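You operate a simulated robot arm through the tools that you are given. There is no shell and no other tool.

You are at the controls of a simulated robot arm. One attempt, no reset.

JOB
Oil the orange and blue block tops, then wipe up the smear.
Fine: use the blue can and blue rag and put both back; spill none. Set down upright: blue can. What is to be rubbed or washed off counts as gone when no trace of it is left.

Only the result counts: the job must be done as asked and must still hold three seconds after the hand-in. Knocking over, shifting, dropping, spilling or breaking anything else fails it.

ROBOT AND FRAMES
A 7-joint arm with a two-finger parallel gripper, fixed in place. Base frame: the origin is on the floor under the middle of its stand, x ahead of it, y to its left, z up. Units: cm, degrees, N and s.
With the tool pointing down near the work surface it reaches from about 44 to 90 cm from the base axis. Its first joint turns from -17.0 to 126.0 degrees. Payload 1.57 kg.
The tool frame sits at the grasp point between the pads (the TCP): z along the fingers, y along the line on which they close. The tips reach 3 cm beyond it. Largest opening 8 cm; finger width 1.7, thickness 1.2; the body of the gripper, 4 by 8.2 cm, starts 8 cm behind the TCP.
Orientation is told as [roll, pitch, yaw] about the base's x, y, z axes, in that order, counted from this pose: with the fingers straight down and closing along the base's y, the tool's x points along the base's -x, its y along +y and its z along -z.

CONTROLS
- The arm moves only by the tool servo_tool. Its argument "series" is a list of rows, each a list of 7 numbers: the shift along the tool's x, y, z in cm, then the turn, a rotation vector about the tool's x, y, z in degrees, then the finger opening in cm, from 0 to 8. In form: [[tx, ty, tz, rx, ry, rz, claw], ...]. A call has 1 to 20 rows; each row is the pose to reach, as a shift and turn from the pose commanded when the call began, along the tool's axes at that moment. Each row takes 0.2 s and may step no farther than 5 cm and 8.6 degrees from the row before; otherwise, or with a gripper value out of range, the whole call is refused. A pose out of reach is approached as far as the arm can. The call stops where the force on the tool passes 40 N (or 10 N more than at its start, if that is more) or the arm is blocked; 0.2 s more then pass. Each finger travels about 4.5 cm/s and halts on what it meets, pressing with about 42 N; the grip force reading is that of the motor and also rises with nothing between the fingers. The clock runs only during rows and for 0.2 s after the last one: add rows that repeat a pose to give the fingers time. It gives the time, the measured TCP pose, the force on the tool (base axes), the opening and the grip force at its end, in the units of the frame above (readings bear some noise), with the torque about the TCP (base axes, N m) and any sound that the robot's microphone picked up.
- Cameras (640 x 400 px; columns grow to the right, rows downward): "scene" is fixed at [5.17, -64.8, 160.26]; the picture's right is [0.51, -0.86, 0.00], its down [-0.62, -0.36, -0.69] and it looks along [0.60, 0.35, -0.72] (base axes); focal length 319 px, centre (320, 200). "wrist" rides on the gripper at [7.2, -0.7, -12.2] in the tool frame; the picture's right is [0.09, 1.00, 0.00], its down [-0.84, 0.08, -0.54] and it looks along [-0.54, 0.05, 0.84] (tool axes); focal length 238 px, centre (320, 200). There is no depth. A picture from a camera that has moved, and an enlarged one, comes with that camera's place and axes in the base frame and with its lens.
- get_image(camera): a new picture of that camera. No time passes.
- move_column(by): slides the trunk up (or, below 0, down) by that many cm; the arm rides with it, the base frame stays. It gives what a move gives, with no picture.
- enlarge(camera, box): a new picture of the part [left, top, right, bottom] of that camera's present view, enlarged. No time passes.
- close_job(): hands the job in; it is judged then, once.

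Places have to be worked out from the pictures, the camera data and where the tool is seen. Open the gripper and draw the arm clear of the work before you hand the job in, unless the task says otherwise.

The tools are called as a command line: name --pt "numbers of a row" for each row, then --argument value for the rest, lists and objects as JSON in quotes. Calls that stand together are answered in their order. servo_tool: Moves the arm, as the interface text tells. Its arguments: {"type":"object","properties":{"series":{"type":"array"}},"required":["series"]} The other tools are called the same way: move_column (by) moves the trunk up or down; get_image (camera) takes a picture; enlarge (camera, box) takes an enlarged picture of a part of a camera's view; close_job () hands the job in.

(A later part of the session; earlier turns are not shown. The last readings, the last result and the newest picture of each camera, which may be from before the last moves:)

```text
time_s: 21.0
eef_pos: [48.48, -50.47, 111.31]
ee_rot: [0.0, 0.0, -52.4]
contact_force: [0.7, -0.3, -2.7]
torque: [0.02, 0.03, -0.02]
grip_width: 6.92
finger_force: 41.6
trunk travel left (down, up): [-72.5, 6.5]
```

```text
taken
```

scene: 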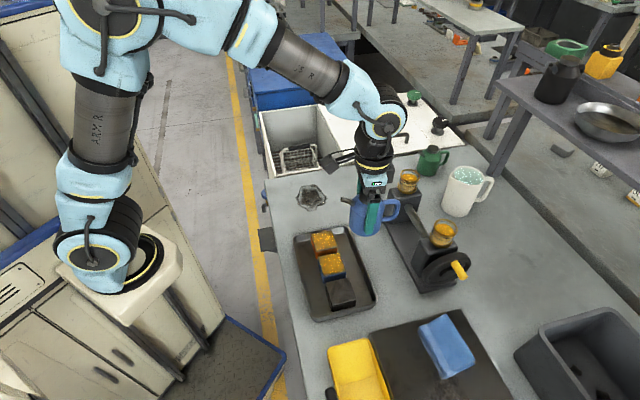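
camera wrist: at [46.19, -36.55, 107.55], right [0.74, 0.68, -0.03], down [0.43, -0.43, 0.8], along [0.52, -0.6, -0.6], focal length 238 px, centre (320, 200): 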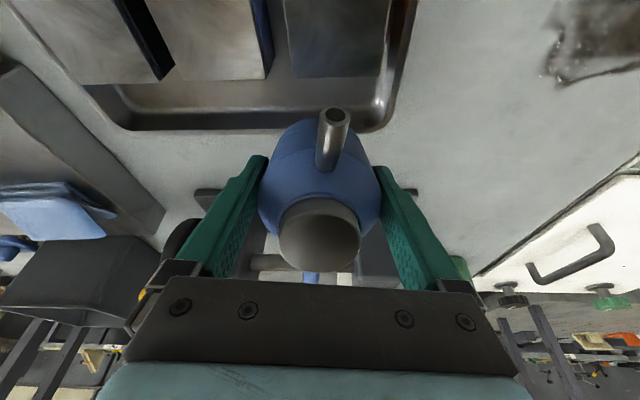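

The can is upright over the tray. I carry it back by a route clear of the vise and jars, to exactly above where I picked it up.

servo_tool --pt "1.2 3.2 -1 0 0 0 5" --pt "2.4 6.3 -2 0 0 0 5" --pt "3.38 9.48 -2 0 0 0 5" --pt "1.95 11.8 -2 0 0 0 5" --pt "0.53 14.12 -2 0 0 0 5" --pt "-0.9 16.44 -2 0 0 0 5" --pt "-2.33 18.76 -2 0 0 0 5" --pt "-3.76 21.08 -2 0 0 0 5" --pt "-5.18 23.4 -2 0 0 0 5" --pt "-6.61 25.72 -2 0 0 0 5" --pt "-8.04 28.04 -2 0 0 0 5" --pt "-9.47 30.36 -2 0 0 0 5" --pt "-10.89 32.68 -2 0 0 0 5" --pt "-12.32 35.0 -2 0 0 0 5" --pt "-12.32 35.0 -2 0 0 0 5"

get_image --camera "wrist"

get_image --camera "scene"

```text
time_s: 24.2
eef_pos: [83.7, -38.84, 113.02]
ee_rot: [0.0, 0.0, -52.4]
contact_force: [0.5, -0.4, -3.1]
torque: [0.0, 0.01, 0.0]
grip_width: 6.91
finger_force: 42.3
trunk travel left (down, up): [-72.5, 6.5]
```

```text
taken
camera wrist: at [78.73, -33.49, 125.13], right [0.73, 0.68, 0.0], down [0.57, -0.62, 0.54], along [0.37, -0.4, -0.84], focal length 238 px, centre (320, 200)
```

wrist: 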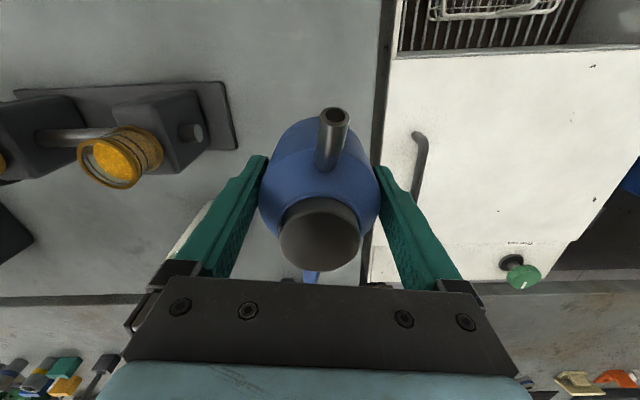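

```text
taken
```

scene: 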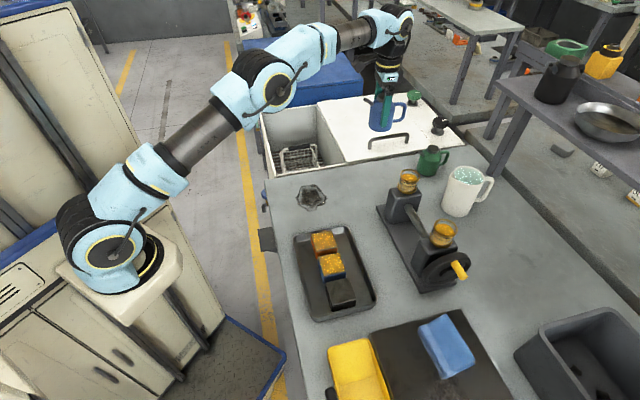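

Back above the original place. I lower in stages, slowing near the bench.

servo_tool --pt "0 -0.12 3 0 0 0 5" --pt "0 -0.12 6 0 0 0 5" --pt "0 -0.12 9 0 0 0 5" --pt "0 -0.12 12 0 0 0 5" --pt "0 -0.12 15 0 0 0 5" --pt "0 -0.12 17.5 0 0 0 5" --pt "0 -0.12 19 0 0 0 5" --pt "0 -0.12 19.8 0 0 0 5" --pt "0 -0.12 20.2 0 0 0 5" --pt "0 -0.12 20.2 0 0 0 5"

enlarge --camera "scene" --box '[340, 110, 440, 200]'

enlarge --camera "wrist" --box '[220, 80, 420, 280]'

```text
time_s: 26.4
eef_pos: [83.58, -38.9, 93.16]
ee_rot: [0.0, 0.0, -52.4]
contact_force: [-0.1, 0.1, -2.5]
torque: [0.06, 0.02, 0.01]
grip_width: 6.93
finger_force: 42.0
trunk travel left (down, up): [-72.5, 6.5]
```

```text
4.44 times, centred on (390, 155) of scene
camera zoom: at [5.17, -64.8, 160.26], right [0.51, -0.86, 0.0], down [-0.62, -0.36, -0.69], along [0.6, 0.35, -0.72], focal length 1417 px, centre (9, 400)
```

zoom: 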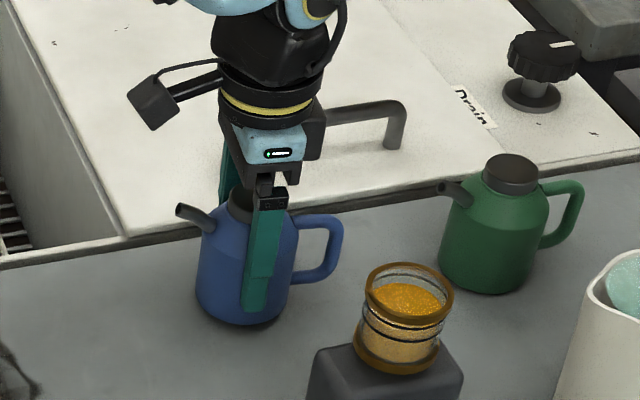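

```text
2.00 times, centred on (320, 180) of wrist
camera zoom: at [78.44, -33.67, 105.36], right [0.73, 0.68, 0.0], down [0.57, -0.62, 0.54], along [0.37, -0.4, -0.84], focal length 477 px, centre (320, 240)
```

zoom: 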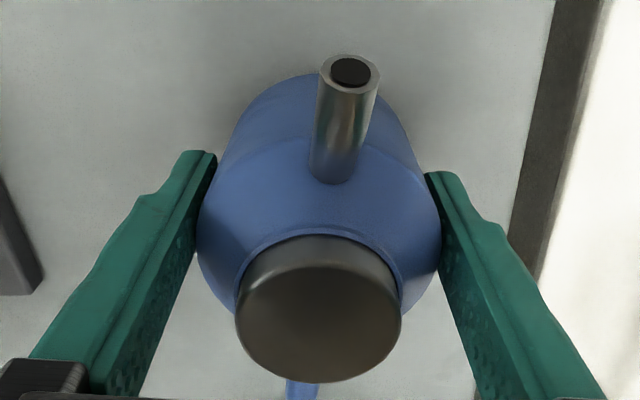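

About 0.7 cm to go. I lower in small steps and read the force.

servo_tool --pt "0 0 0.3 0 0 0 5" --pt "0 0 0.5 0 0 0 5" --pt "0 0 0.6 0 0 0 5" --pt "0 0 0.65 0 0 0 5"

```text
time_s: 27.4
eef_pos: [83.43, -39.01, 92.64]
ee_rot: [0.0, -0.1, -52.4]
contact_force: [-1.8, 0.1, 2.5]
torque: [-0.16, 0.09, -0.05]
grip_width: 6.94
finger_force: 42.1
trunk travel left (down, up): [-72.5, 6.5]
```

The force flipped to +2.5 N, so the can is resting on the bench. I open the fingers gradually.

servo_tool --pt "0 0 0 0 0 0 7" --pt "0 0 0 0 0 0 7.3" --pt "0 0 0 0 0 0 8" --pt "0 0 0 0 0 0 8" --pt "0 0 0 0 0 0 8"

enlarge --camera "wrist" --box '[220, 80, 420, 280]'

enlarge --camera "scene" --box '[340, 110, 440, 200]'

```text
time_s: 28.6
eef_pos: [83.44, -38.96, 92.54]
ee_rot: [0.0, -0.1, -52.4]
contact_force: [-0.1, 0.0, 0.7]
torque: [0.01, -0.01, 0.0]
grip_width: 7.97
finger_force: 0.0
trunk travel left (down, up): [-72.5, 6.5]
```

```text
2.00 times, centred on (320, 180) of wrist
camera zoom: at [78.46, -33.65, 104.67], right [0.73, 0.68, 0.0], down [0.57, -0.62, 0.54], along [0.37, -0.4, -0.84], focal length 477 px, centre (320, 240)
```

zoom: 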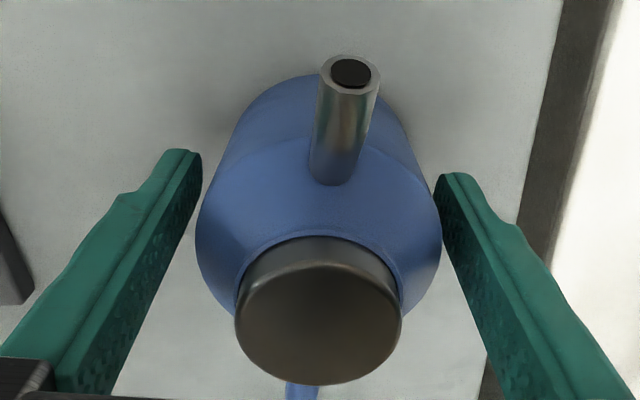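

```text
4.44 times, centred on (390, 155) of scene
camera zoom: at [5.17, -64.8, 160.26], right [0.51, -0.86, 0.0], down [-0.62, -0.36, -0.69], along [0.6, 0.35, -0.72], focal length 1417 px, centre (9, 400)
```

zoom: 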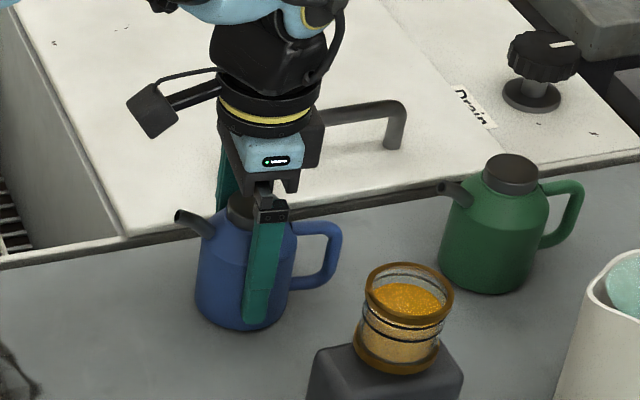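

The can stands free and upright where it was. I withdraw straight up.

servo_tool --pt "0 0 -1 0 0 0 8" --pt "0 0 -2.5 0 0 0 8" --pt "0 0 -5 0 0 0 8" --pt "0 0 -8 0 0 0 8" --pt "0 0 -12 0 0 0 8" --pt "0 0 -16 0 0 0 8" --pt "0 0 -20 0 0 0 8" --pt "0 0 -20 0 0 0 8"

get_image --camera "wrist"

get_image --camera "scene"

enlarge --camera "scene" --box '[340, 130, 500, 230]'

```text
time_s: 30.4
eef_pos: [83.32, -39.03, 112.58]
ee_rot: [0.0, 0.0, -52.4]
contact_force: [0.0, -0.3, 0.6]
torque: [-0.01, -0.02, 0.0]
grip_width: 7.96
finger_force: 0.0
trunk travel left (down, up): [-72.5, 6.5]
```

```text
taken
camera wrist: at [78.26, -33.7, 124.78], right [0.73, 0.68, 0.0], down [0.57, -0.62, 0.54], along [0.37, -0.4, -0.84], focal length 238 px, centre (320, 200)
```

wrist: 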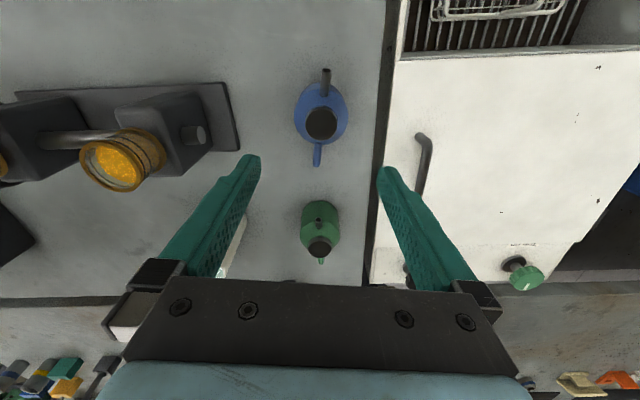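

```text
taken
```

scene: 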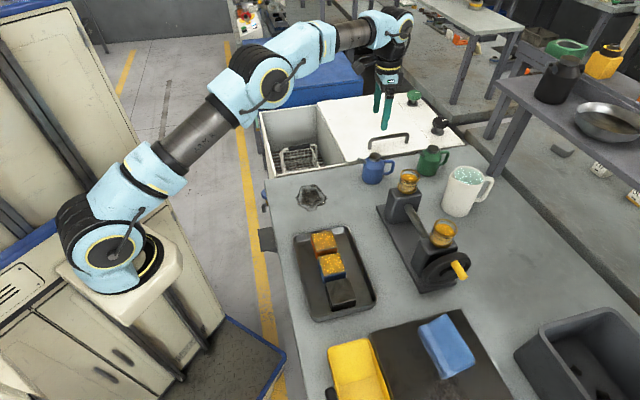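

```text
4.00 times, centred on (420, 180) of scene
camera zoom: at [5.17, -64.8, 160.26], right [0.51, -0.86, 0.0], down [-0.62, -0.36, -0.69], along [0.6, 0.35, -0.72], focal length 1275 px, centre (-80, 280)
```

zoom: 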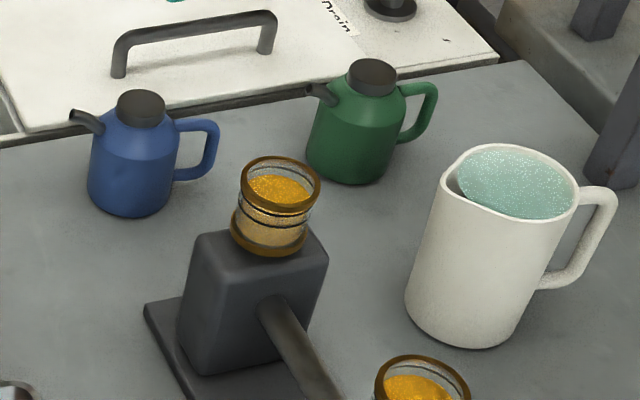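

The blue can is exactly as it stood at the start. Next is the rag near (40.7,-75.2), long axis about 50°; I fly there high over the vise while turning so the fingers will close across its short side.

servo_tool --pt "-0.19 -3.99 -2 0 0 5.17 8" --pt "-0.37 -7.99 -4 0 0 10.34 8" --pt "-0.56 -11.98 -4 0 0 15.51 8" --pt "-0.75 -15.97 -4 0 0 20.69 8" --pt "-0.94 -19.96 -4 0 0 25.86 8" --pt "-1.12 -23.96 -4 0 0 31.03 8" --pt "-1.31 -27.95 -4 0 0 36.2 8" --pt "-1.5 -31.94 -4 0 0 41.37 8" --pt "-1.68 -35.94 -4 0 0 46.54 8" --pt "-1.87 -39.93 -4 0 0 51.71 8" --pt "-2.06 -43.92 -4 0 0 56.89 8" --pt "-2.25 -47.91 -3 0 0 62.06 8" --pt "-2.43 -51.91 -1.5 0 0 67.23 8" --pt "-2.62 -55.9 0 0 0 72.4 8" --pt "-2.62 -55.9 0 0 0 72.4 8"

get_image --camera "wrist"

get_image --camera "scene"

```text
time_s: 33.6
eef_pos: [40.43, -74.66, 112.39]
ee_rot: [0.0, -0.1, -125.0]
contact_force: [-0.8, -0.2, 0.6]
torque: [-0.04, 0.0, 0.01]
grip_width: 8.01
finger_force: 0.0
trunk travel left (down, up): [-72.5, 6.5]
```

```text
taken
camera wrist: at [43.95, -68.39, 124.57], right [0.87, -0.49, 0.0], down [-0.42, -0.73, 0.54], along [-0.27, -0.47, -0.84], focal length 238 px, centre (320, 200)
```

wrist: 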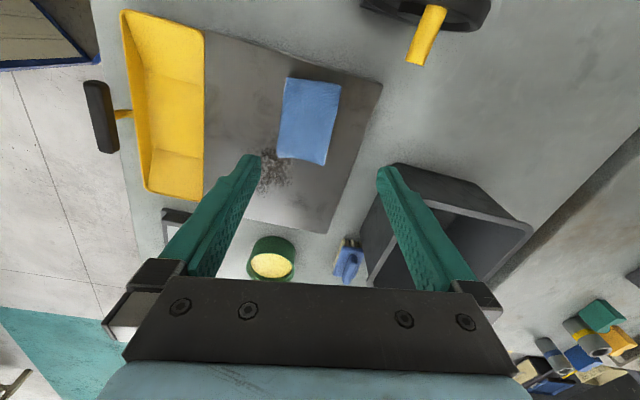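

```text
taken
```

scene: 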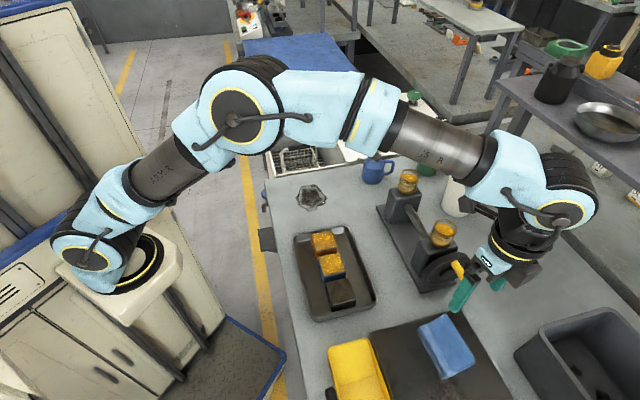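

Besides the bench smear there is a speckled mark on the mat by the rag. I enlarge it and the rag to judge both.

enlarge --camera "wrist" --box '[200, 60, 400, 240]'

enlarge --camera "wrist" --box '[240, 130, 320, 200]'

```text
2.22 times, centred on (300, 150) of wrist
camera zoom: at [43.95, -68.39, 124.57], right [0.87, -0.49, 0.0], down [-0.42, -0.73, 0.54], along [-0.27, -0.47, -0.84], focal length 530 px, centre (364, 311)
```

zoom: 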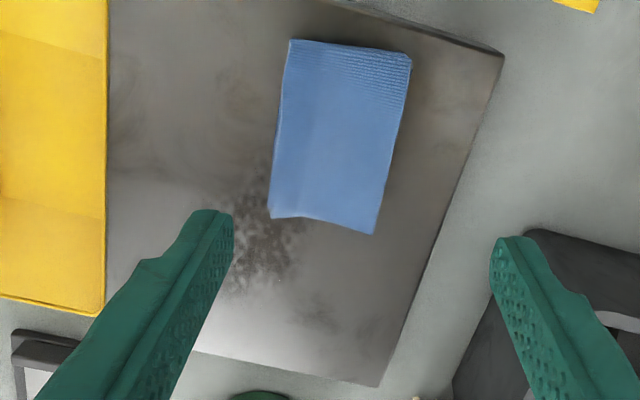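

```text
5.71 times, centred on (280, 165) of wrist
camera zoom: at [43.95, -68.39, 124.57], right [0.87, -0.49, 0.0], down [-0.42, -0.73, 0.54], along [-0.27, -0.47, -0.84], focal length 1362 px, centre (549, 400)
```

zoom: 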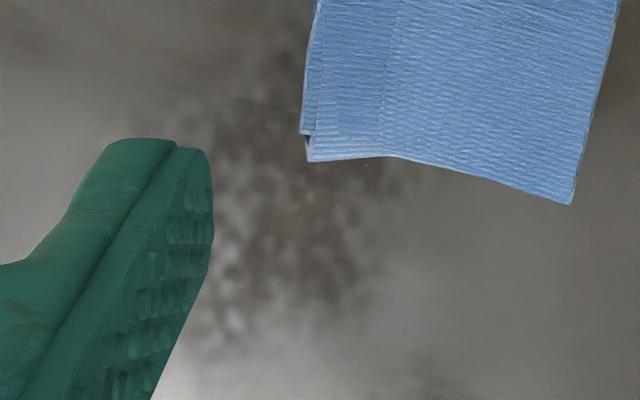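

The mat mark reads as baked-in texture; the outlined bench patch is the smear. Triangulation puts the rag's top at z≈95 (it lies on a raised slab), centre (38.5,-74.6), 6.3×9.9 cm. I centre over it, trim the yaw, and lower part way.

servo_tool --pt "-0.53 -0.81 3 0 0 1.5 8" --pt "-1.06 -1.62 6 0 0 2.9 8" --pt "-1.06 -1.62 9 0 0 2.9 8" --pt "-1.06 -1.62 9 0 0 2.9 8"

get_image --camera "wrist"

enlarge --camera "scene" --box '[400, 270, 520, 400]'

```text
time_s: 34.6
eef_pos: [38.53, -75.0, 103.35]
ee_rot: [-0.1, -0.1, -127.6]
contact_force: [-0.1, -0.1, -0.8]
torque: [0.02, 0.01, 0.01]
grip_width: 7.97
finger_force: 0.0
trunk travel left (down, up): [-72.5, 6.5]
```

```text
taken
camera wrist: at [42.36, -69.0, 115.57], right [0.84, -0.54, 0.0], down [-0.45, -0.71, 0.54], along [-0.29, -0.46, -0.84], focal length 238 px, centre (320, 200)
```

wrist: 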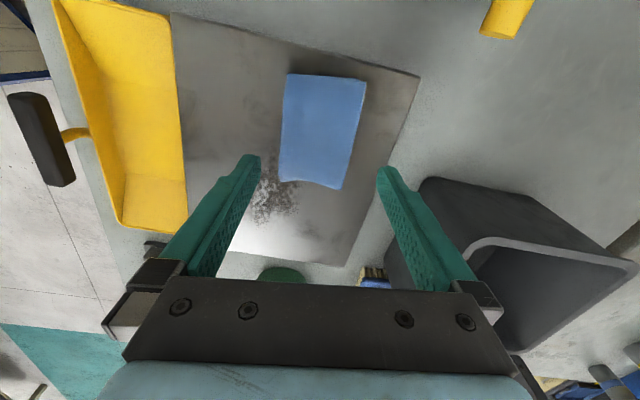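

```text
3.08 times, centred on (460, 335) of scene
camera zoom: at [5.17, -64.8, 160.26], right [0.51, -0.86, 0.0], down [-0.62, -0.36, -0.69], along [0.6, 0.35, -0.72], focal length 981 px, centre (-111, -215)
```

zoom: 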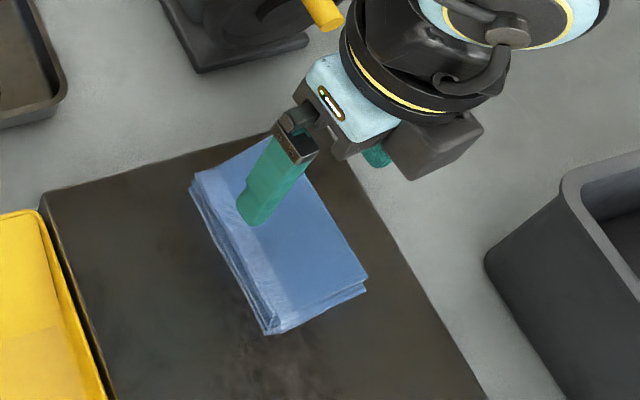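

The slab top works out to z≈92.8 and the rag's top to about 95. I trim the offsets (+0.5 x, -0.3 y, +2°) and lower so the tips come just beside the rag.

servo_tool --pt "0.5 -0.3 2 0 0 2 8" --pt "0.5 -0.3 4 0 0 2 8" --pt "0.5 -0.3 5.5 0 0 2 8" --pt "0.5 -0.3 5.5 0 0 2 8"

enlarge --camera "wrist" --box '[220, 80, 420, 260]'

enlarge --camera "scene" --box '[400, 290, 500, 390]'

```text
time_s: 35.6
eef_pos: [38.76, -74.51, 98.09]
ee_rot: [0.0, -0.1, -129.8]
contact_force: [0.5, -0.2, -0.1]
torque: [0.0, 0.01, -0.01]
grip_width: 8.01
finger_force: 0.0
trunk travel left (down, up): [-72.5, 6.5]
```

```text
2.22 times, centred on (320, 170) of wrist
camera zoom: at [42.77, -68.55, 110.18], right [0.82, -0.57, 0.0], down [-0.48, -0.69, 0.54], along [-0.31, -0.45, -0.84], focal length 530 px, centre (320, 267)
```

zoom: 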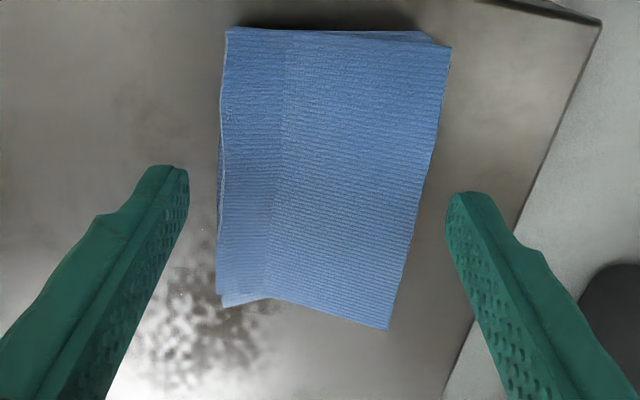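

```text
4.00 times, centred on (450, 340) of scene
camera zoom: at [5.17, -64.8, 160.26], right [0.51, -0.86, 0.0], down [-0.62, -0.36, -0.69], along [0.6, 0.35, -0.72], focal length 1275 px, centre (-200, -360)
```

zoom: 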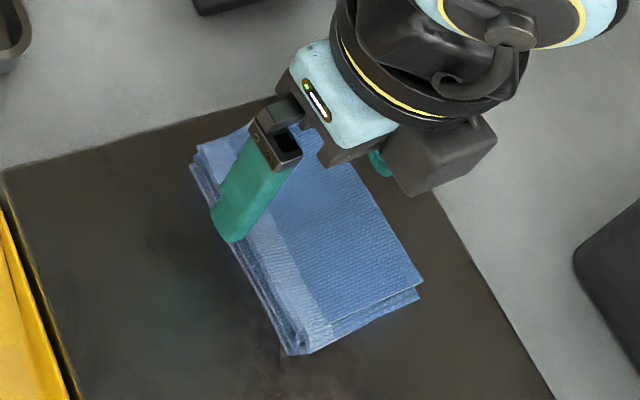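

The fingers straddle the rag evenly. I lower the last stretch carefully toward the slab, watching the force.

servo_tool --pt "0 0 0.6 0 0 0 8" --pt "0 0 1.1 0 0 0 8" --pt "0 0 1.5 0 0 0 8" --pt "0 0 1.8 0 0 0 8"

enlarge --camera "wrist" --box '[220, 80, 420, 260]'

enlarge --camera "scene" --box '[400, 290, 500, 390]'

```text
time_s: 36.6
eef_pos: [38.8, -74.43, 96.05]
ee_rot: [-0.1, 0.0, -129.8]
contact_force: [0.1, 0.6, -1.0]
torque: [-0.05, -0.01, 0.0]
grip_width: 8.02
finger_force: 0.1
trunk travel left (down, up): [-72.5, 6.5]
```

```text
2.22 times, centred on (320, 170) of wrist
camera zoom: at [42.83, -68.48, 108.31], right [0.82, -0.57, 0.0], down [-0.48, -0.69, 0.54], along [-0.31, -0.45, -0.84], focal length 530 px, centre (320, 267)
```

zoom: 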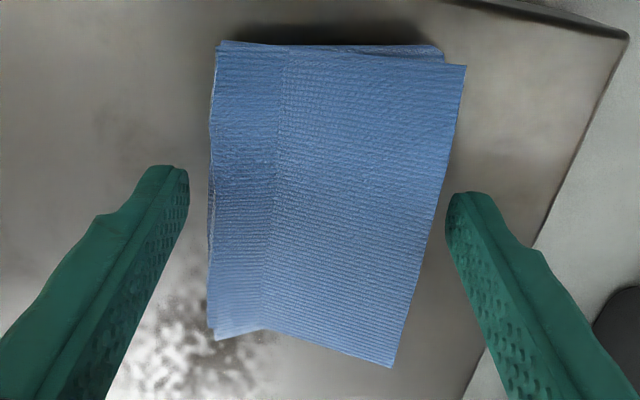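

```text
4.00 times, centred on (450, 340) of scene
camera zoom: at [5.17, -64.8, 160.26], right [0.51, -0.86, 0.0], down [-0.62, -0.36, -0.69], along [0.6, 0.35, -0.72], focal length 1275 px, centre (-200, -360)
```

zoom: 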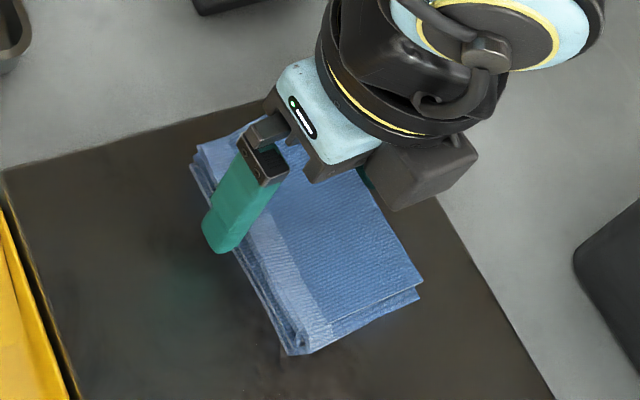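

Tips are beside the rag, about 0.4 cm above the slab, with no contact. I close on the rag.

servo_tool --pt "0 0 0 0 0 0 7" --pt "0 0 0 0 0 0 6.2" --pt "0 0 0 0 0 0 5.4" --pt "0 0 0 0 0 0 4.6" --pt "0 0 0 0 0 0 4.6"

enlarge --camera "wrist" --box '[220, 80, 420, 260]'

enlarge --camera "scene" --box '[400, 290, 500, 390]'

```text
time_s: 37.8
eef_pos: [38.74, -74.42, 96.2]
ee_rot: [0.0, 0.0, -129.7]
contact_force: [0.4, -0.1, 0.1]
torque: [-0.03, 0.0, -0.03]
grip_width: 6.72
finger_force: 42.2
trunk travel left (down, up): [-72.5, 6.5]
```

```text
2.22 times, centred on (320, 170) of wrist
camera zoom: at [42.82, -68.48, 108.32], right [0.82, -0.57, 0.0], down [-0.48, -0.69, 0.54], along [-0.31, -0.45, -0.84], focal length 530 px, centre (320, 267)
```

zoom: 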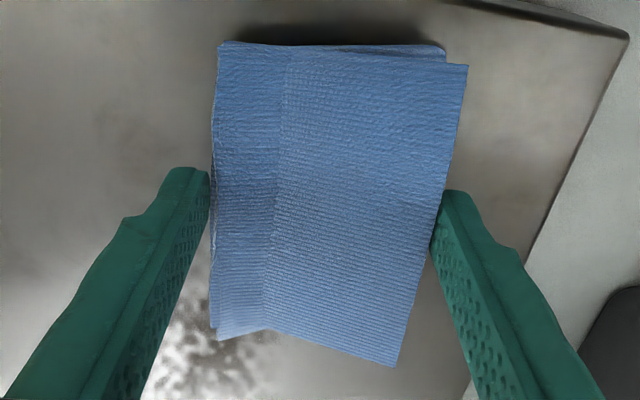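

```text
4.00 times, centred on (450, 340) of scene
camera zoom: at [5.17, -64.8, 160.26], right [0.51, -0.86, 0.0], down [-0.62, -0.36, -0.69], along [0.6, 0.35, -0.72], focal length 1275 px, centre (-200, -360)
```

zoom: 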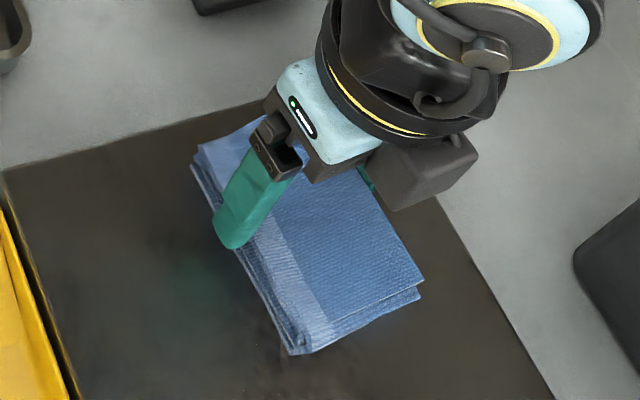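

The rag is firmly held at 6.72 cm (put-back pose 38.76,-74.43,96.2, yaw -129.8). I lift it straight up and check.

servo_tool --pt "0 0 -0.6 0 0 0 4.6" --pt "0 0 -1.5 0 0 0 4.6" --pt "0 0 -3.5 0 0 0 4.6" --pt "0 0 -6 0 0 0 4.6" --pt "0 0 -9 0 0 0 4.6" --pt "0 0 -12 0 0 0 4.6" --pt "0 0 -15 0 0 0 4.6" --pt "0 0 -17 0 0 0 4.6" --pt "0 0 -17 0 0 0 4.6"

get_image --camera "wrist"

enlarge --camera "scene" --box '[340, 180, 640, 400]'

```text
time_s: 39.8
eef_pos: [38.84, -74.79, 113.26]
ee_rot: [0.0, 0.0, -129.7]
contact_force: [-0.7, 0.5, -0.1]
torque: [0.03, 0.0, -0.02]
grip_width: 6.69
finger_force: 41.9
trunk travel left (down, up): [-72.5, 6.5]
```

```text
taken
camera wrist: at [42.83, -68.66, 125.4], right [0.82, -0.57, 0.0], down [-0.48, -0.69, 0.54], along [-0.31, -0.45, -0.84], focal length 238 px, centre (320, 200)
```

wrist: 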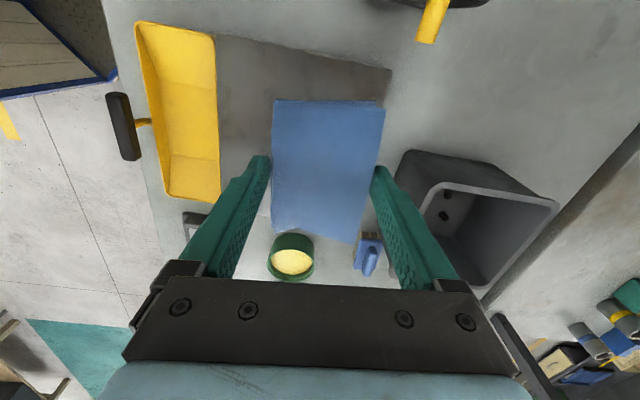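

```text
1.82 times, centred on (490, 290) of scene
camera zoom: at [5.17, -64.8, 160.26], right [0.51, -0.86, 0.0], down [-0.62, -0.36, -0.69], along [0.6, 0.35, -0.72], focal length 580 px, centre (11, 36)
```

zoom: 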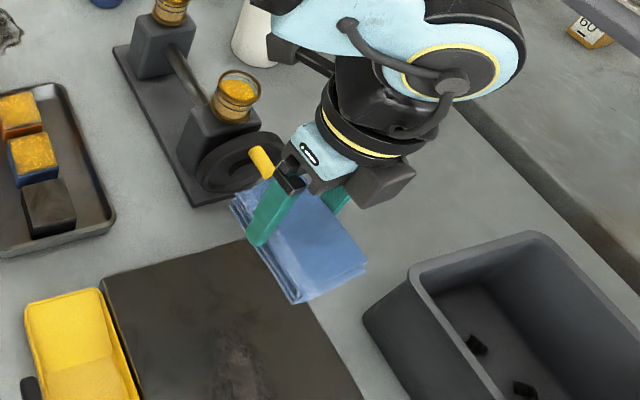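

The rag came up whole. I carry it high over to the smear at about (65,-26.7), turning to yaw ≈ -59 so its long side spans the smear.

servo_tool --pt "3.82 -0.74 0 0 0 -5.04 4.6" --pt "7.64 -1.49 0 0 0 -10.07 4.6" --pt "11.45 -2.23 0 0 0 -15.11 4.6" --pt "15.27 -2.97 0 0 0 -20.14 4.6" --pt "19.09 -3.71 0 0 0 -25.18 4.6" --pt "22.91 -4.46 0 0 0 -30.21 4.6" --pt "26.73 -5.2 0 0 0 -35.25 4.6" --pt "30.54 -5.94 0 0 0 -40.29 4.6" --pt "34.36 -6.69 0 0 0 -45.32 4.6" --pt "38.18 -7.43 0 0 0 -50.36 4.6" --pt "42.0 -8.17 0 0 0 -55.39 4.6" --pt "45.81 -8.91 0 0 0 -60.43 4.6" --pt "49.63 -9.66 0 0 0 -65.46 4.6" --pt "53.45 -10.4 0 0 0 -70.5 4.6" --pt "53.45 -10.4 0 0 0 -70.5 4.6"

get_image --camera "wrist"

get_image --camera "scene"

```text
time_s: 43.0
eef_pos: [65.27, -26.81, 113.15]
ee_rot: [0.0, 0.0, -59.0]
contact_force: [0.1, 0.7, -1.0]
torque: [-0.01, -0.02, -0.01]
grip_width: 6.69
finger_force: 41.9
trunk travel left (down, up): [-72.5, 6.5]
```

```text
taken
camera wrist: at [60.9, -20.94, 125.31], right [0.81, 0.59, 0.0], down [0.5, -0.68, 0.54], along [0.32, -0.44, -0.84], focal length 238 px, centre (320, 200)
```

wrist: 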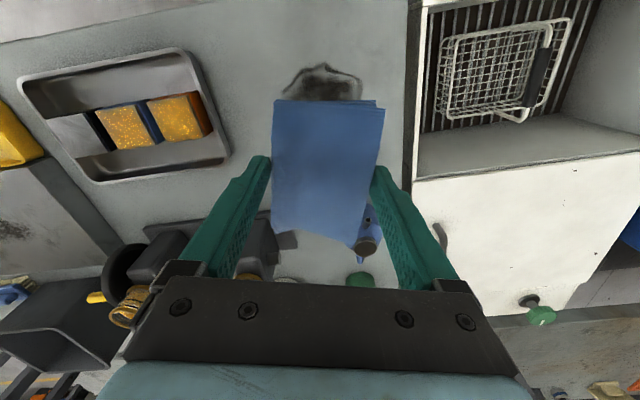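

```text
taken
```

scene: 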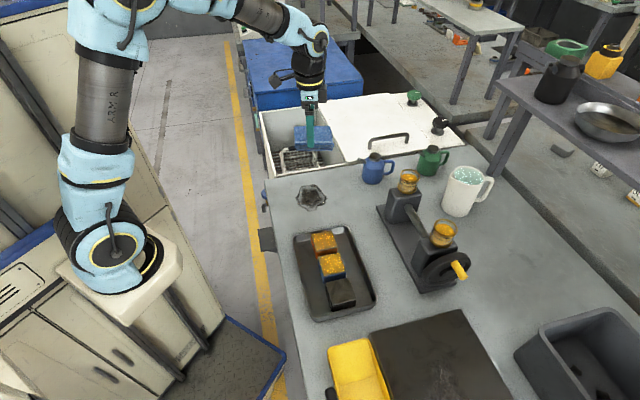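

The rag is poised right over the smear. I lower it to just above the bench, then feel for contact in small steps.

servo_tool --pt "0 0 4 0 0 0 4.6" --pt "0 0 8 0 0 0 4.6" --pt "0 0 12 0 0 0 4.6" --pt "0 0 15 0 0 0 4.6" --pt "0 0 18 0 0 0 4.6" --pt "0 0 19.5 0 0 0 4.6" --pt "0 0 20.2 0 0 0 4.6" --pt "0 0 20.2 0 0 0 4.6"

enlarge --camera "scene" --box '[260, 140, 380, 230]'

```text
time_s: 44.8
eef_pos: [65.45, -26.74, 92.87]
ee_rot: [0.0, 0.0, -59.2]
contact_force: [-0.1, -1.2, -1.3]
torque: [0.02, 0.04, -0.02]
grip_width: 6.67
finger_force: 41.9
trunk travel left (down, up): [-72.5, 6.5]
```

```text
4.44 times, centred on (320, 185) of scene
camera zoom: at [5.17, -64.8, 160.26], right [0.51, -0.86, 0.0], down [-0.62, -0.36, -0.69], along [0.6, 0.35, -0.72], focal length 1417 px, centre (320, 267)
```

zoom: 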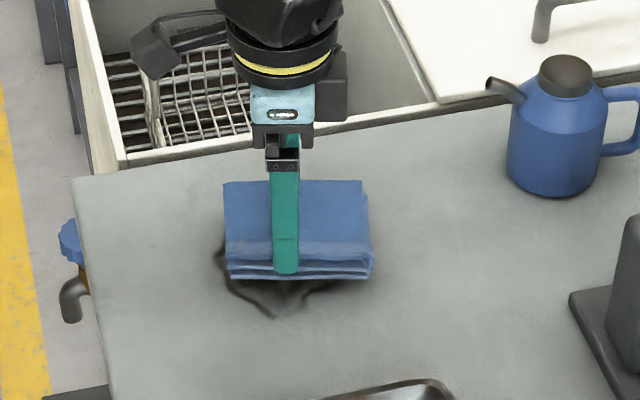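

No contact yet. I step lower.

servo_tool --pt "0 0 0.3 0 0 0 4.6" --pt "0 0 0.6 0 0 0 4.6"

```text
time_s: 45.4
eef_pos: [65.28, -26.74, 92.25]
ee_rot: [0.0, 0.0, -59.3]
contact_force: [0.1, -0.5, -0.4]
torque: [-0.03, -0.01, 0.01]
grip_width: 6.7
finger_force: 41.9
trunk travel left (down, up): [-72.5, 6.5]
```

servo_tool --pt "0 0 0.2 0 0 0 4.6" --pt "0 0 0.4 0 0 0 4.6"

```text
time_s: 46.0
eef_pos: [65.24, -26.64, 91.85]
ee_rot: [0.0, -0.1, -59.2]
contact_force: [0.1, 0.0, 0.0]
torque: [-0.03, 0.03, 0.02]
grip_width: 6.69
finger_force: 42.7
trunk travel left (down, up): [-72.5, 6.5]
```

Still free at 91.85; I keep stepping down gently.

servo_tool --pt "0 0 0.2 0 0 0 4.6" --pt "0 0 0.4 0 0 0 4.6"

```text
time_s: 46.6
eef_pos: [65.29, -26.69, 91.66]
ee_rot: [0.1, -0.1, -59.3]
contact_force: [-1.8, 2.4, 11.9]
torque: [0.04, 0.25, -0.15]
grip_width: 6.67
finger_force: 41.7
trunk travel left (down, up): [-72.5, 6.5]
```

Contact with about 12 N of press. I start wiping: a stroke across the smear along the rag's short axis, ±4.5 cm.

servo_tool --pt "0 1.5 0 0 0 0 4.6" --pt "0 3 0 0 0 0 4.6" --pt "0 4.5 0 0 0 0 4.6" --pt "0 3 0 0 0 0 4.6" --pt "0 1.5 0 0 0 0 4.6" --pt "0 0 0 0 0 0 4.6" --pt "0 -1.5 0 0 0 0 4.6" --pt "0 -3 0 0 0 0 4.6" --pt "0 -4.5 0 0 0 0 4.6" --pt "0 -4.5 0 0 0 0 4.6"

enlarge --camera "scene" --box '[260, 140, 380, 230]'

get_image --camera "wrist"

```text
time_s: 48.8
eef_pos: [61.35, -28.98, 91.55]
ee_rot: [0.1, -0.2, -59.3]
contact_force: [9.4, 5.1, 29.2]
torque: [0.2, -0.22, 0.03]
grip_width: 6.7
finger_force: 41.8
trunk travel left (down, up): [-72.5, 6.5]
```

```text
4.44 times, centred on (320, 185) of scene
camera zoom: at [5.17, -64.8, 160.26], right [0.51, -0.86, 0.0], down [-0.62, -0.36, -0.69], along [0.6, 0.35, -0.72], focal length 1417 px, centre (320, 267)
```

zoom: 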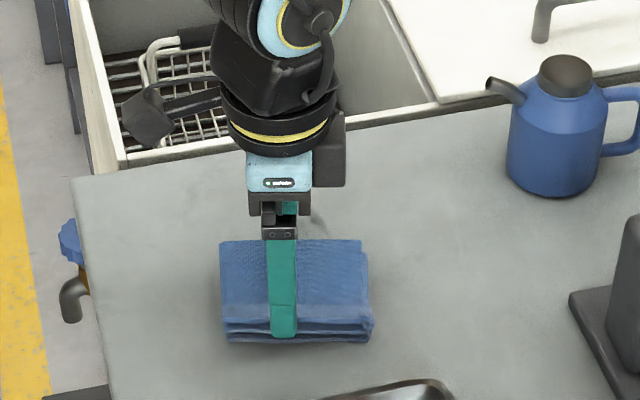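

```text
taken
camera wrist: at [56.9, -23.22, 103.76], right [0.81, 0.59, 0.0], down [0.49, -0.68, 0.54], along [0.32, -0.44, -0.84], focal length 238 px, centre (320, 200)
```

wrist: 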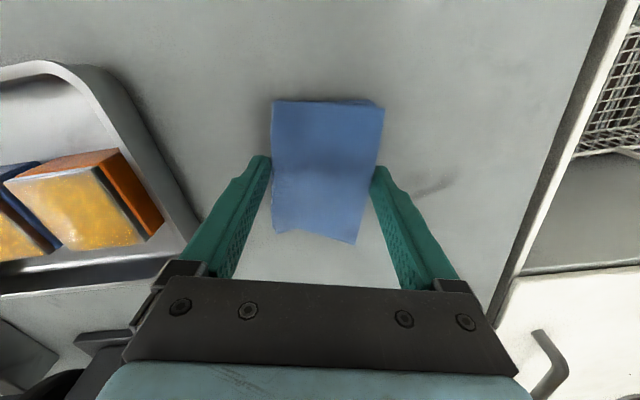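

Most of the smear is gone; a faint streak remains around (67–69.5,-28…-24). The press has crept up to 29 N, so I ease up 0.15 cm and wipe back and forth over that streak.

servo_tool --pt "0 1.5 -0.15 0 0 0 4.6" --pt "0 3 -0.15 0 0 0 4.6" --pt "0 4.5 -0.15 0 0 0 4.6" --pt "0 6 -0.15 0 0 0 4.6" --pt "0 7.5 -0.15 0 0 0 4.6" --pt "0 9 -0.15 0 0 0 4.6" --pt "0 10 -0.15 0 0 0 4.6" --pt "-1 10 -0.15 0 0 0 4.6" --pt "-1 8.5 -0.15 0 0 0 4.6" --pt "-1 7 -0.15 0 0 0 4.6" --pt "-1 5.5 -0.15 0 0 0 4.6" --pt "-1 4 -0.15 0 0 0 4.6" --pt "-1 2.5 -0.15 0 0 0 4.6" --pt "-1 1 -0.15 0 0 0 4.6" --pt "-1 0 -0.15 0 0 0 4.6"

get_image --camera "wrist"

enlarge --camera "scene" --box '[260, 140, 380, 230]'

```text
time_s: 52.0
eef_pos: [61.89, -29.83, 91.82]
ee_rot: [0.0, 0.0, -59.2]
contact_force: [-0.1, -0.3, -0.6]
torque: [-0.03, 0.03, 0.02]
grip_width: 6.7
finger_force: 41.8
trunk travel left (down, up): [-72.5, 6.5]
```

```text
taken
camera wrist: at [57.42, -23.99, 103.86], right [0.81, 0.59, 0.0], down [0.5, -0.68, 0.54], along [0.32, -0.44, -0.84], focal length 238 px, centre (320, 200)
```

wrist: 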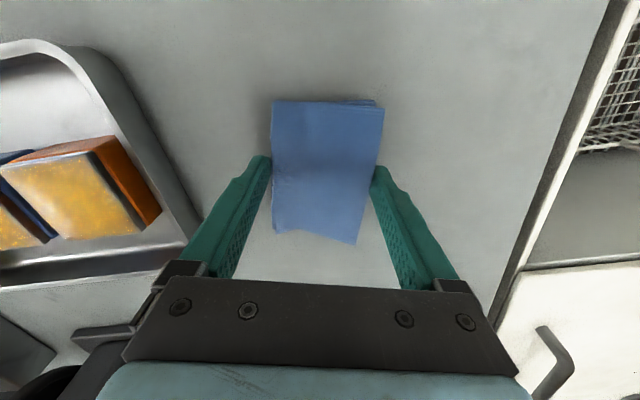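

```text
4.44 times, centred on (320, 185) of scene
camera zoom: at [5.17, -64.8, 160.26], right [0.51, -0.86, 0.0], down [-0.62, -0.36, -0.69], along [0.6, 0.35, -0.72], focal length 1417 px, centre (320, 267)
```

zoom: 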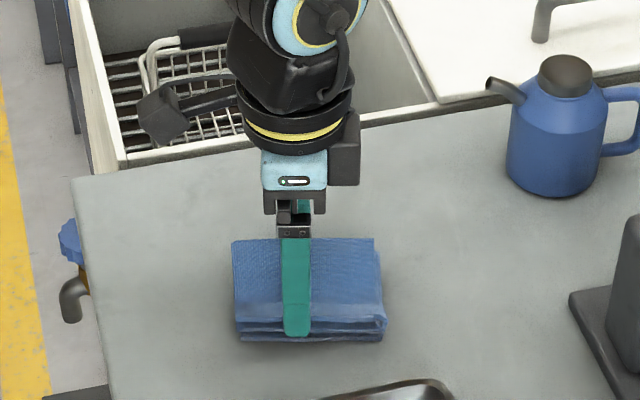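

The streak looks gone. I lift the rag clear to inspect the whole area for any trace.

servo_tool --pt "0 0 -1 0 0 0 4.6" --pt "0 0 -3 0 0 0 4.6" --pt "0 0 -6 0 0 0 4.6" --pt "0 0 -10 0 0 0 4.6" --pt "0 0 -14 0 0 0 4.6" --pt "0 0 -18 0 0 0 4.6" --pt "0 0 -21 0 0 0 4.6" --pt "0 0 -21 0 0 0 4.6"

enlarge --camera "scene" --box '[280, 170, 344, 220]'

enlarge --camera "scene" --box '[260, 140, 380, 240]'

get_image --camera "wrist"

```text
time_s: 53.8
eef_pos: [61.63, -29.95, 112.81]
ee_rot: [0.1, -0.1, -59.1]
contact_force: [0.0, -0.1, -0.5]
torque: [-0.01, 0.04, 0.01]
grip_width: 6.69
finger_force: 41.8
trunk travel left (down, up): [-72.5, 6.5]
```

```text
8.00 times, centred on (312, 195) of scene
camera zoom: at [5.17, -64.8, 160.26], right [0.51, -0.86, 0.0], down [-0.62, -0.36, -0.69], along [0.6, 0.35, -0.72], focal length 2550 px, centre (384, 240)
```

zoom: 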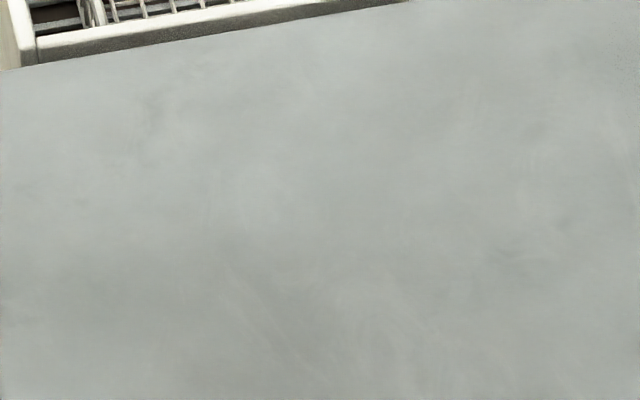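

```text
4.00 times, centred on (320, 190) of scene
camera zoom: at [5.17, -64.8, 160.26], right [0.51, -0.86, 0.0], down [-0.62, -0.36, -0.69], along [0.6, 0.35, -0.72], focal length 1275 px, centre (320, 240)
```

zoom: 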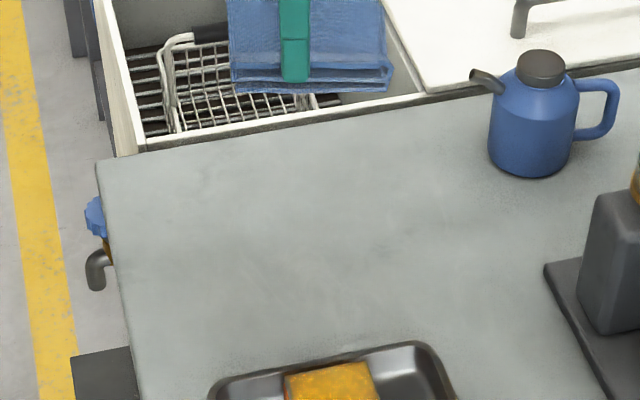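

```text
taken
camera wrist: at [57.29, -24.11, 124.93], right [0.81, 0.59, 0.0], down [0.49, -0.68, 0.54], along [0.32, -0.44, -0.84], focal length 238 px, centre (320, 200)
```

wrist: 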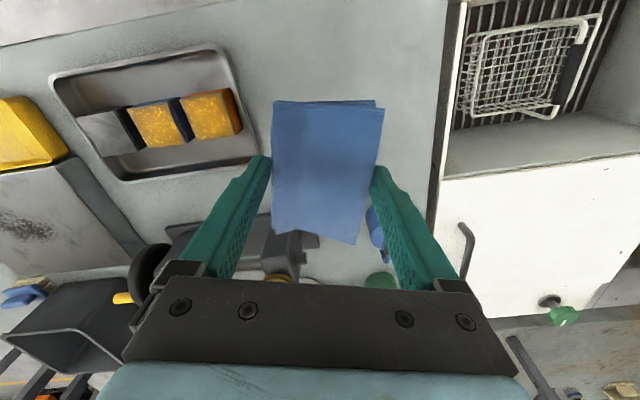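

The scene view shows clean bench. To be sure no faint trace is left, I make one more full pass with the rag, starting by lowering at the near side.

servo_tool --pt "1.2 0 4 0 0 0 4.6" --pt "2.5 0 8 0 0 0 4.6" --pt "2.5 0 12 0 0 0 4.6" --pt "2.5 0 16 0 0 0 4.6" --pt "2.5 0 19 0 0 0 4.6" --pt "2.5 0 20.5 0 0 0 4.6" --pt "2.5 0 20.9 0 0 0 4.6" --pt "2.5 0 21.1 0 0 0 4.6"

```text
time_s: 55.6
eef_pos: [60.53, -27.8, 91.74]
ee_rot: [0.0, 0.0, -59.2]
contact_force: [1.1, -1.2, 3.9]
torque: [0.01, 0.17, -0.02]
grip_width: 6.68
finger_force: 41.7
trunk travel left (down, up): [-72.5, 6.5]
```

Light contact (4 N). I press 0.12 cm further and sweep the whole area in two offset passes.

servo_tool --pt "0 0 0.12 0 0 0 4.6" --pt "0 1.5 0.12 0 0 0 4.6" --pt "0 3 0.12 0 0 0 4.6" --pt "0 4.5 0.12 0 0 0 4.6" --pt "0 6 0.12 0 0 0 4.6" --pt "0 7.5 0.12 0 0 0 4.6" --pt "0 9 0.12 0 0 0 4.6" --pt "0 10 0.12 0 0 0 4.6" --pt "-1.5 10 0.12 0 0 0 4.6" --pt "-3 10 0.12 0 0 0 4.6" --pt "-3 8.5 0.12 0 0 0 4.6" --pt "-3 7 0.12 0 0 0 4.6" --pt "-3 5.5 0.12 0 0 0 4.6" --pt "-3 4 0.12 0 0 0 4.6" --pt "-3 2.5 0.12 0 0 0 4.6" --pt "-3 1 0.12 0 0 0 4.6" --pt "-3 0 0.12 0 0 0 4.6"

get_image --camera "wrist"

enlarge --camera "scene" --box '[260, 140, 380, 230]'

```text
time_s: 56.4
eef_pos: [62.59, -26.62, 91.61]
ee_rot: [0.0, -0.1, -59.2]
contact_force: [-7.8, 1.1, 24.5]
torque: [0.15, 0.5, 0.12]
grip_width: 6.69
finger_force: 42.6
trunk travel left (down, up): [-72.5, 6.5]
stopped in row 3: the force on the tool passed its limit at 44 N (the readings are from after the stop); the commanded pose is now the measured one
```

```text
taken
camera wrist: at [58.17, -20.83, 103.75], right [0.81, 0.59, 0.0], down [0.49, -0.68, 0.54], along [0.32, -0.44, -0.84], focal length 238 px, centre (320, 200)
```

wrist: 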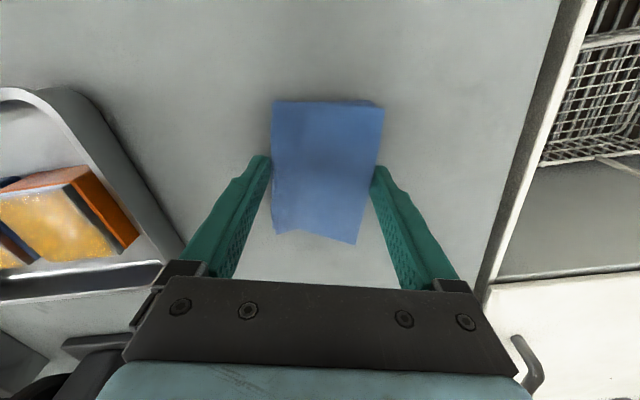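

```text
4.44 times, centred on (320, 185) of scene
camera zoom: at [5.17, -64.8, 160.26], right [0.51, -0.86, 0.0], down [-0.62, -0.36, -0.69], along [0.6, 0.35, -0.72], focal length 1417 px, centre (320, 267)
```

zoom: 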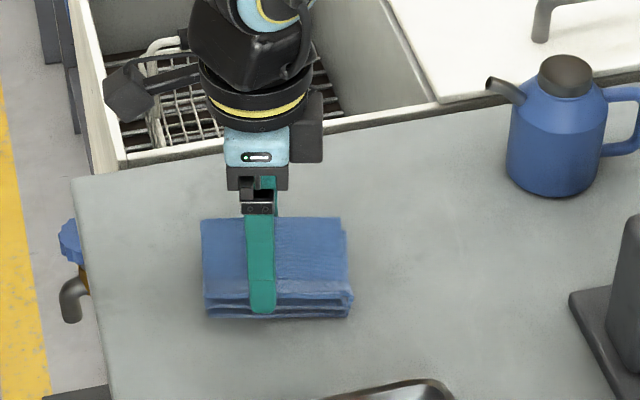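

The press built up to the limit, so that pass stopped early; nothing else was disturbed. I ease up slightly and read the force.

servo_tool --pt "0 0 -0.06 0 0 0 4.6" --pt "0 0 -0.12 0 0 0 4.6"

```text
time_s: 57.0
eef_pos: [62.54, -26.74, 91.61]
ee_rot: [-0.1, -0.1, -59.3]
contact_force: [-7.3, 1.1, 14.6]
torque: [-0.03, 0.1, -0.07]
grip_width: 6.69
finger_force: 41.4
trunk travel left (down, up): [-72.5, 6.5]
```

Now 14.6 N. I ease a bit more and continue the sweep across at moderate pressure.

servo_tool --pt "0 0.8 -0.08 0 0 0 4.6" --pt "0 2 -0.08 0 0 0 4.6" --pt "0 3.5 -0.08 0 0 0 4.6" --pt "0 5 -0.08 0 0 0 4.6" --pt "0 6.5 -0.08 0 0 0 4.6" --pt "0 7.5 -0.08 0 0 0 4.6" --pt "0 7.5 -0.08 0 0 0 4.6"

```text
time_s: 58.6
eef_pos: [68.97, -23.06, 91.81]
ee_rot: [-0.1, -0.1, -59.3]
contact_force: [0.3, 0.4, -0.9]
torque: [-0.02, -0.01, 0.0]
grip_width: 6.68
finger_force: 41.8
trunk travel left (down, up): [-72.5, 6.5]
```

The rag hovers just off the bench here, so I lower 0.12 cm and sweep back along an offset track.

servo_tool --pt "-1 0 0.1 0 0 0 4.6" --pt "-2 0 0.12 0 0 0 4.6" --pt "-3 0 0.12 0 0 0 4.6" --pt "-3 -1.5 0.12 0 0 0 4.6" --pt "-3 -3 0.12 0 0 0 4.6" --pt "-3 -4.5 0.12 0 0 0 4.6" --pt "-3 -6 0.12 0 0 0 4.6" --pt "-3 -7.5 0.12 0 0 0 4.6" --pt "-3 -9 0.12 0 0 0 4.6" --pt "-3 -9 0.12 0 0 0 4.6"

get_image --camera "wrist"

```text
time_s: 60.8
eef_pos: [63.05, -30.08, 91.58]
ee_rot: [0.0, -0.1, -59.2]
contact_force: [11.7, 5.9, 32.9]
torque: [0.23, -0.56, 0.09]
grip_width: 6.67
finger_force: 41.9
trunk travel left (down, up): [-72.5, 6.5]
```

```text
taken
camera wrist: at [58.57, -24.22, 103.7], right [0.81, 0.59, 0.0], down [0.49, -0.68, 0.55], along [0.32, -0.44, -0.84], focal length 238 px, centre (320, 200)
```

wrist: 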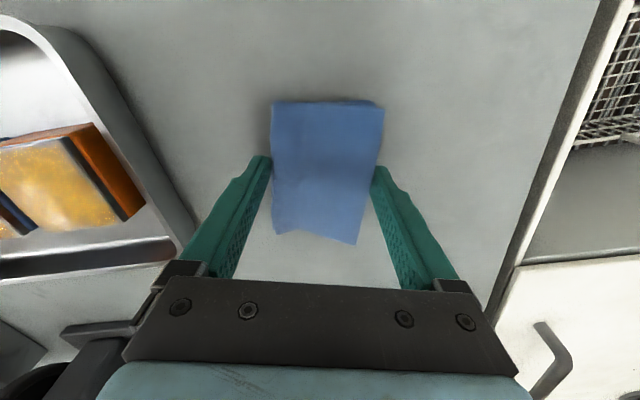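

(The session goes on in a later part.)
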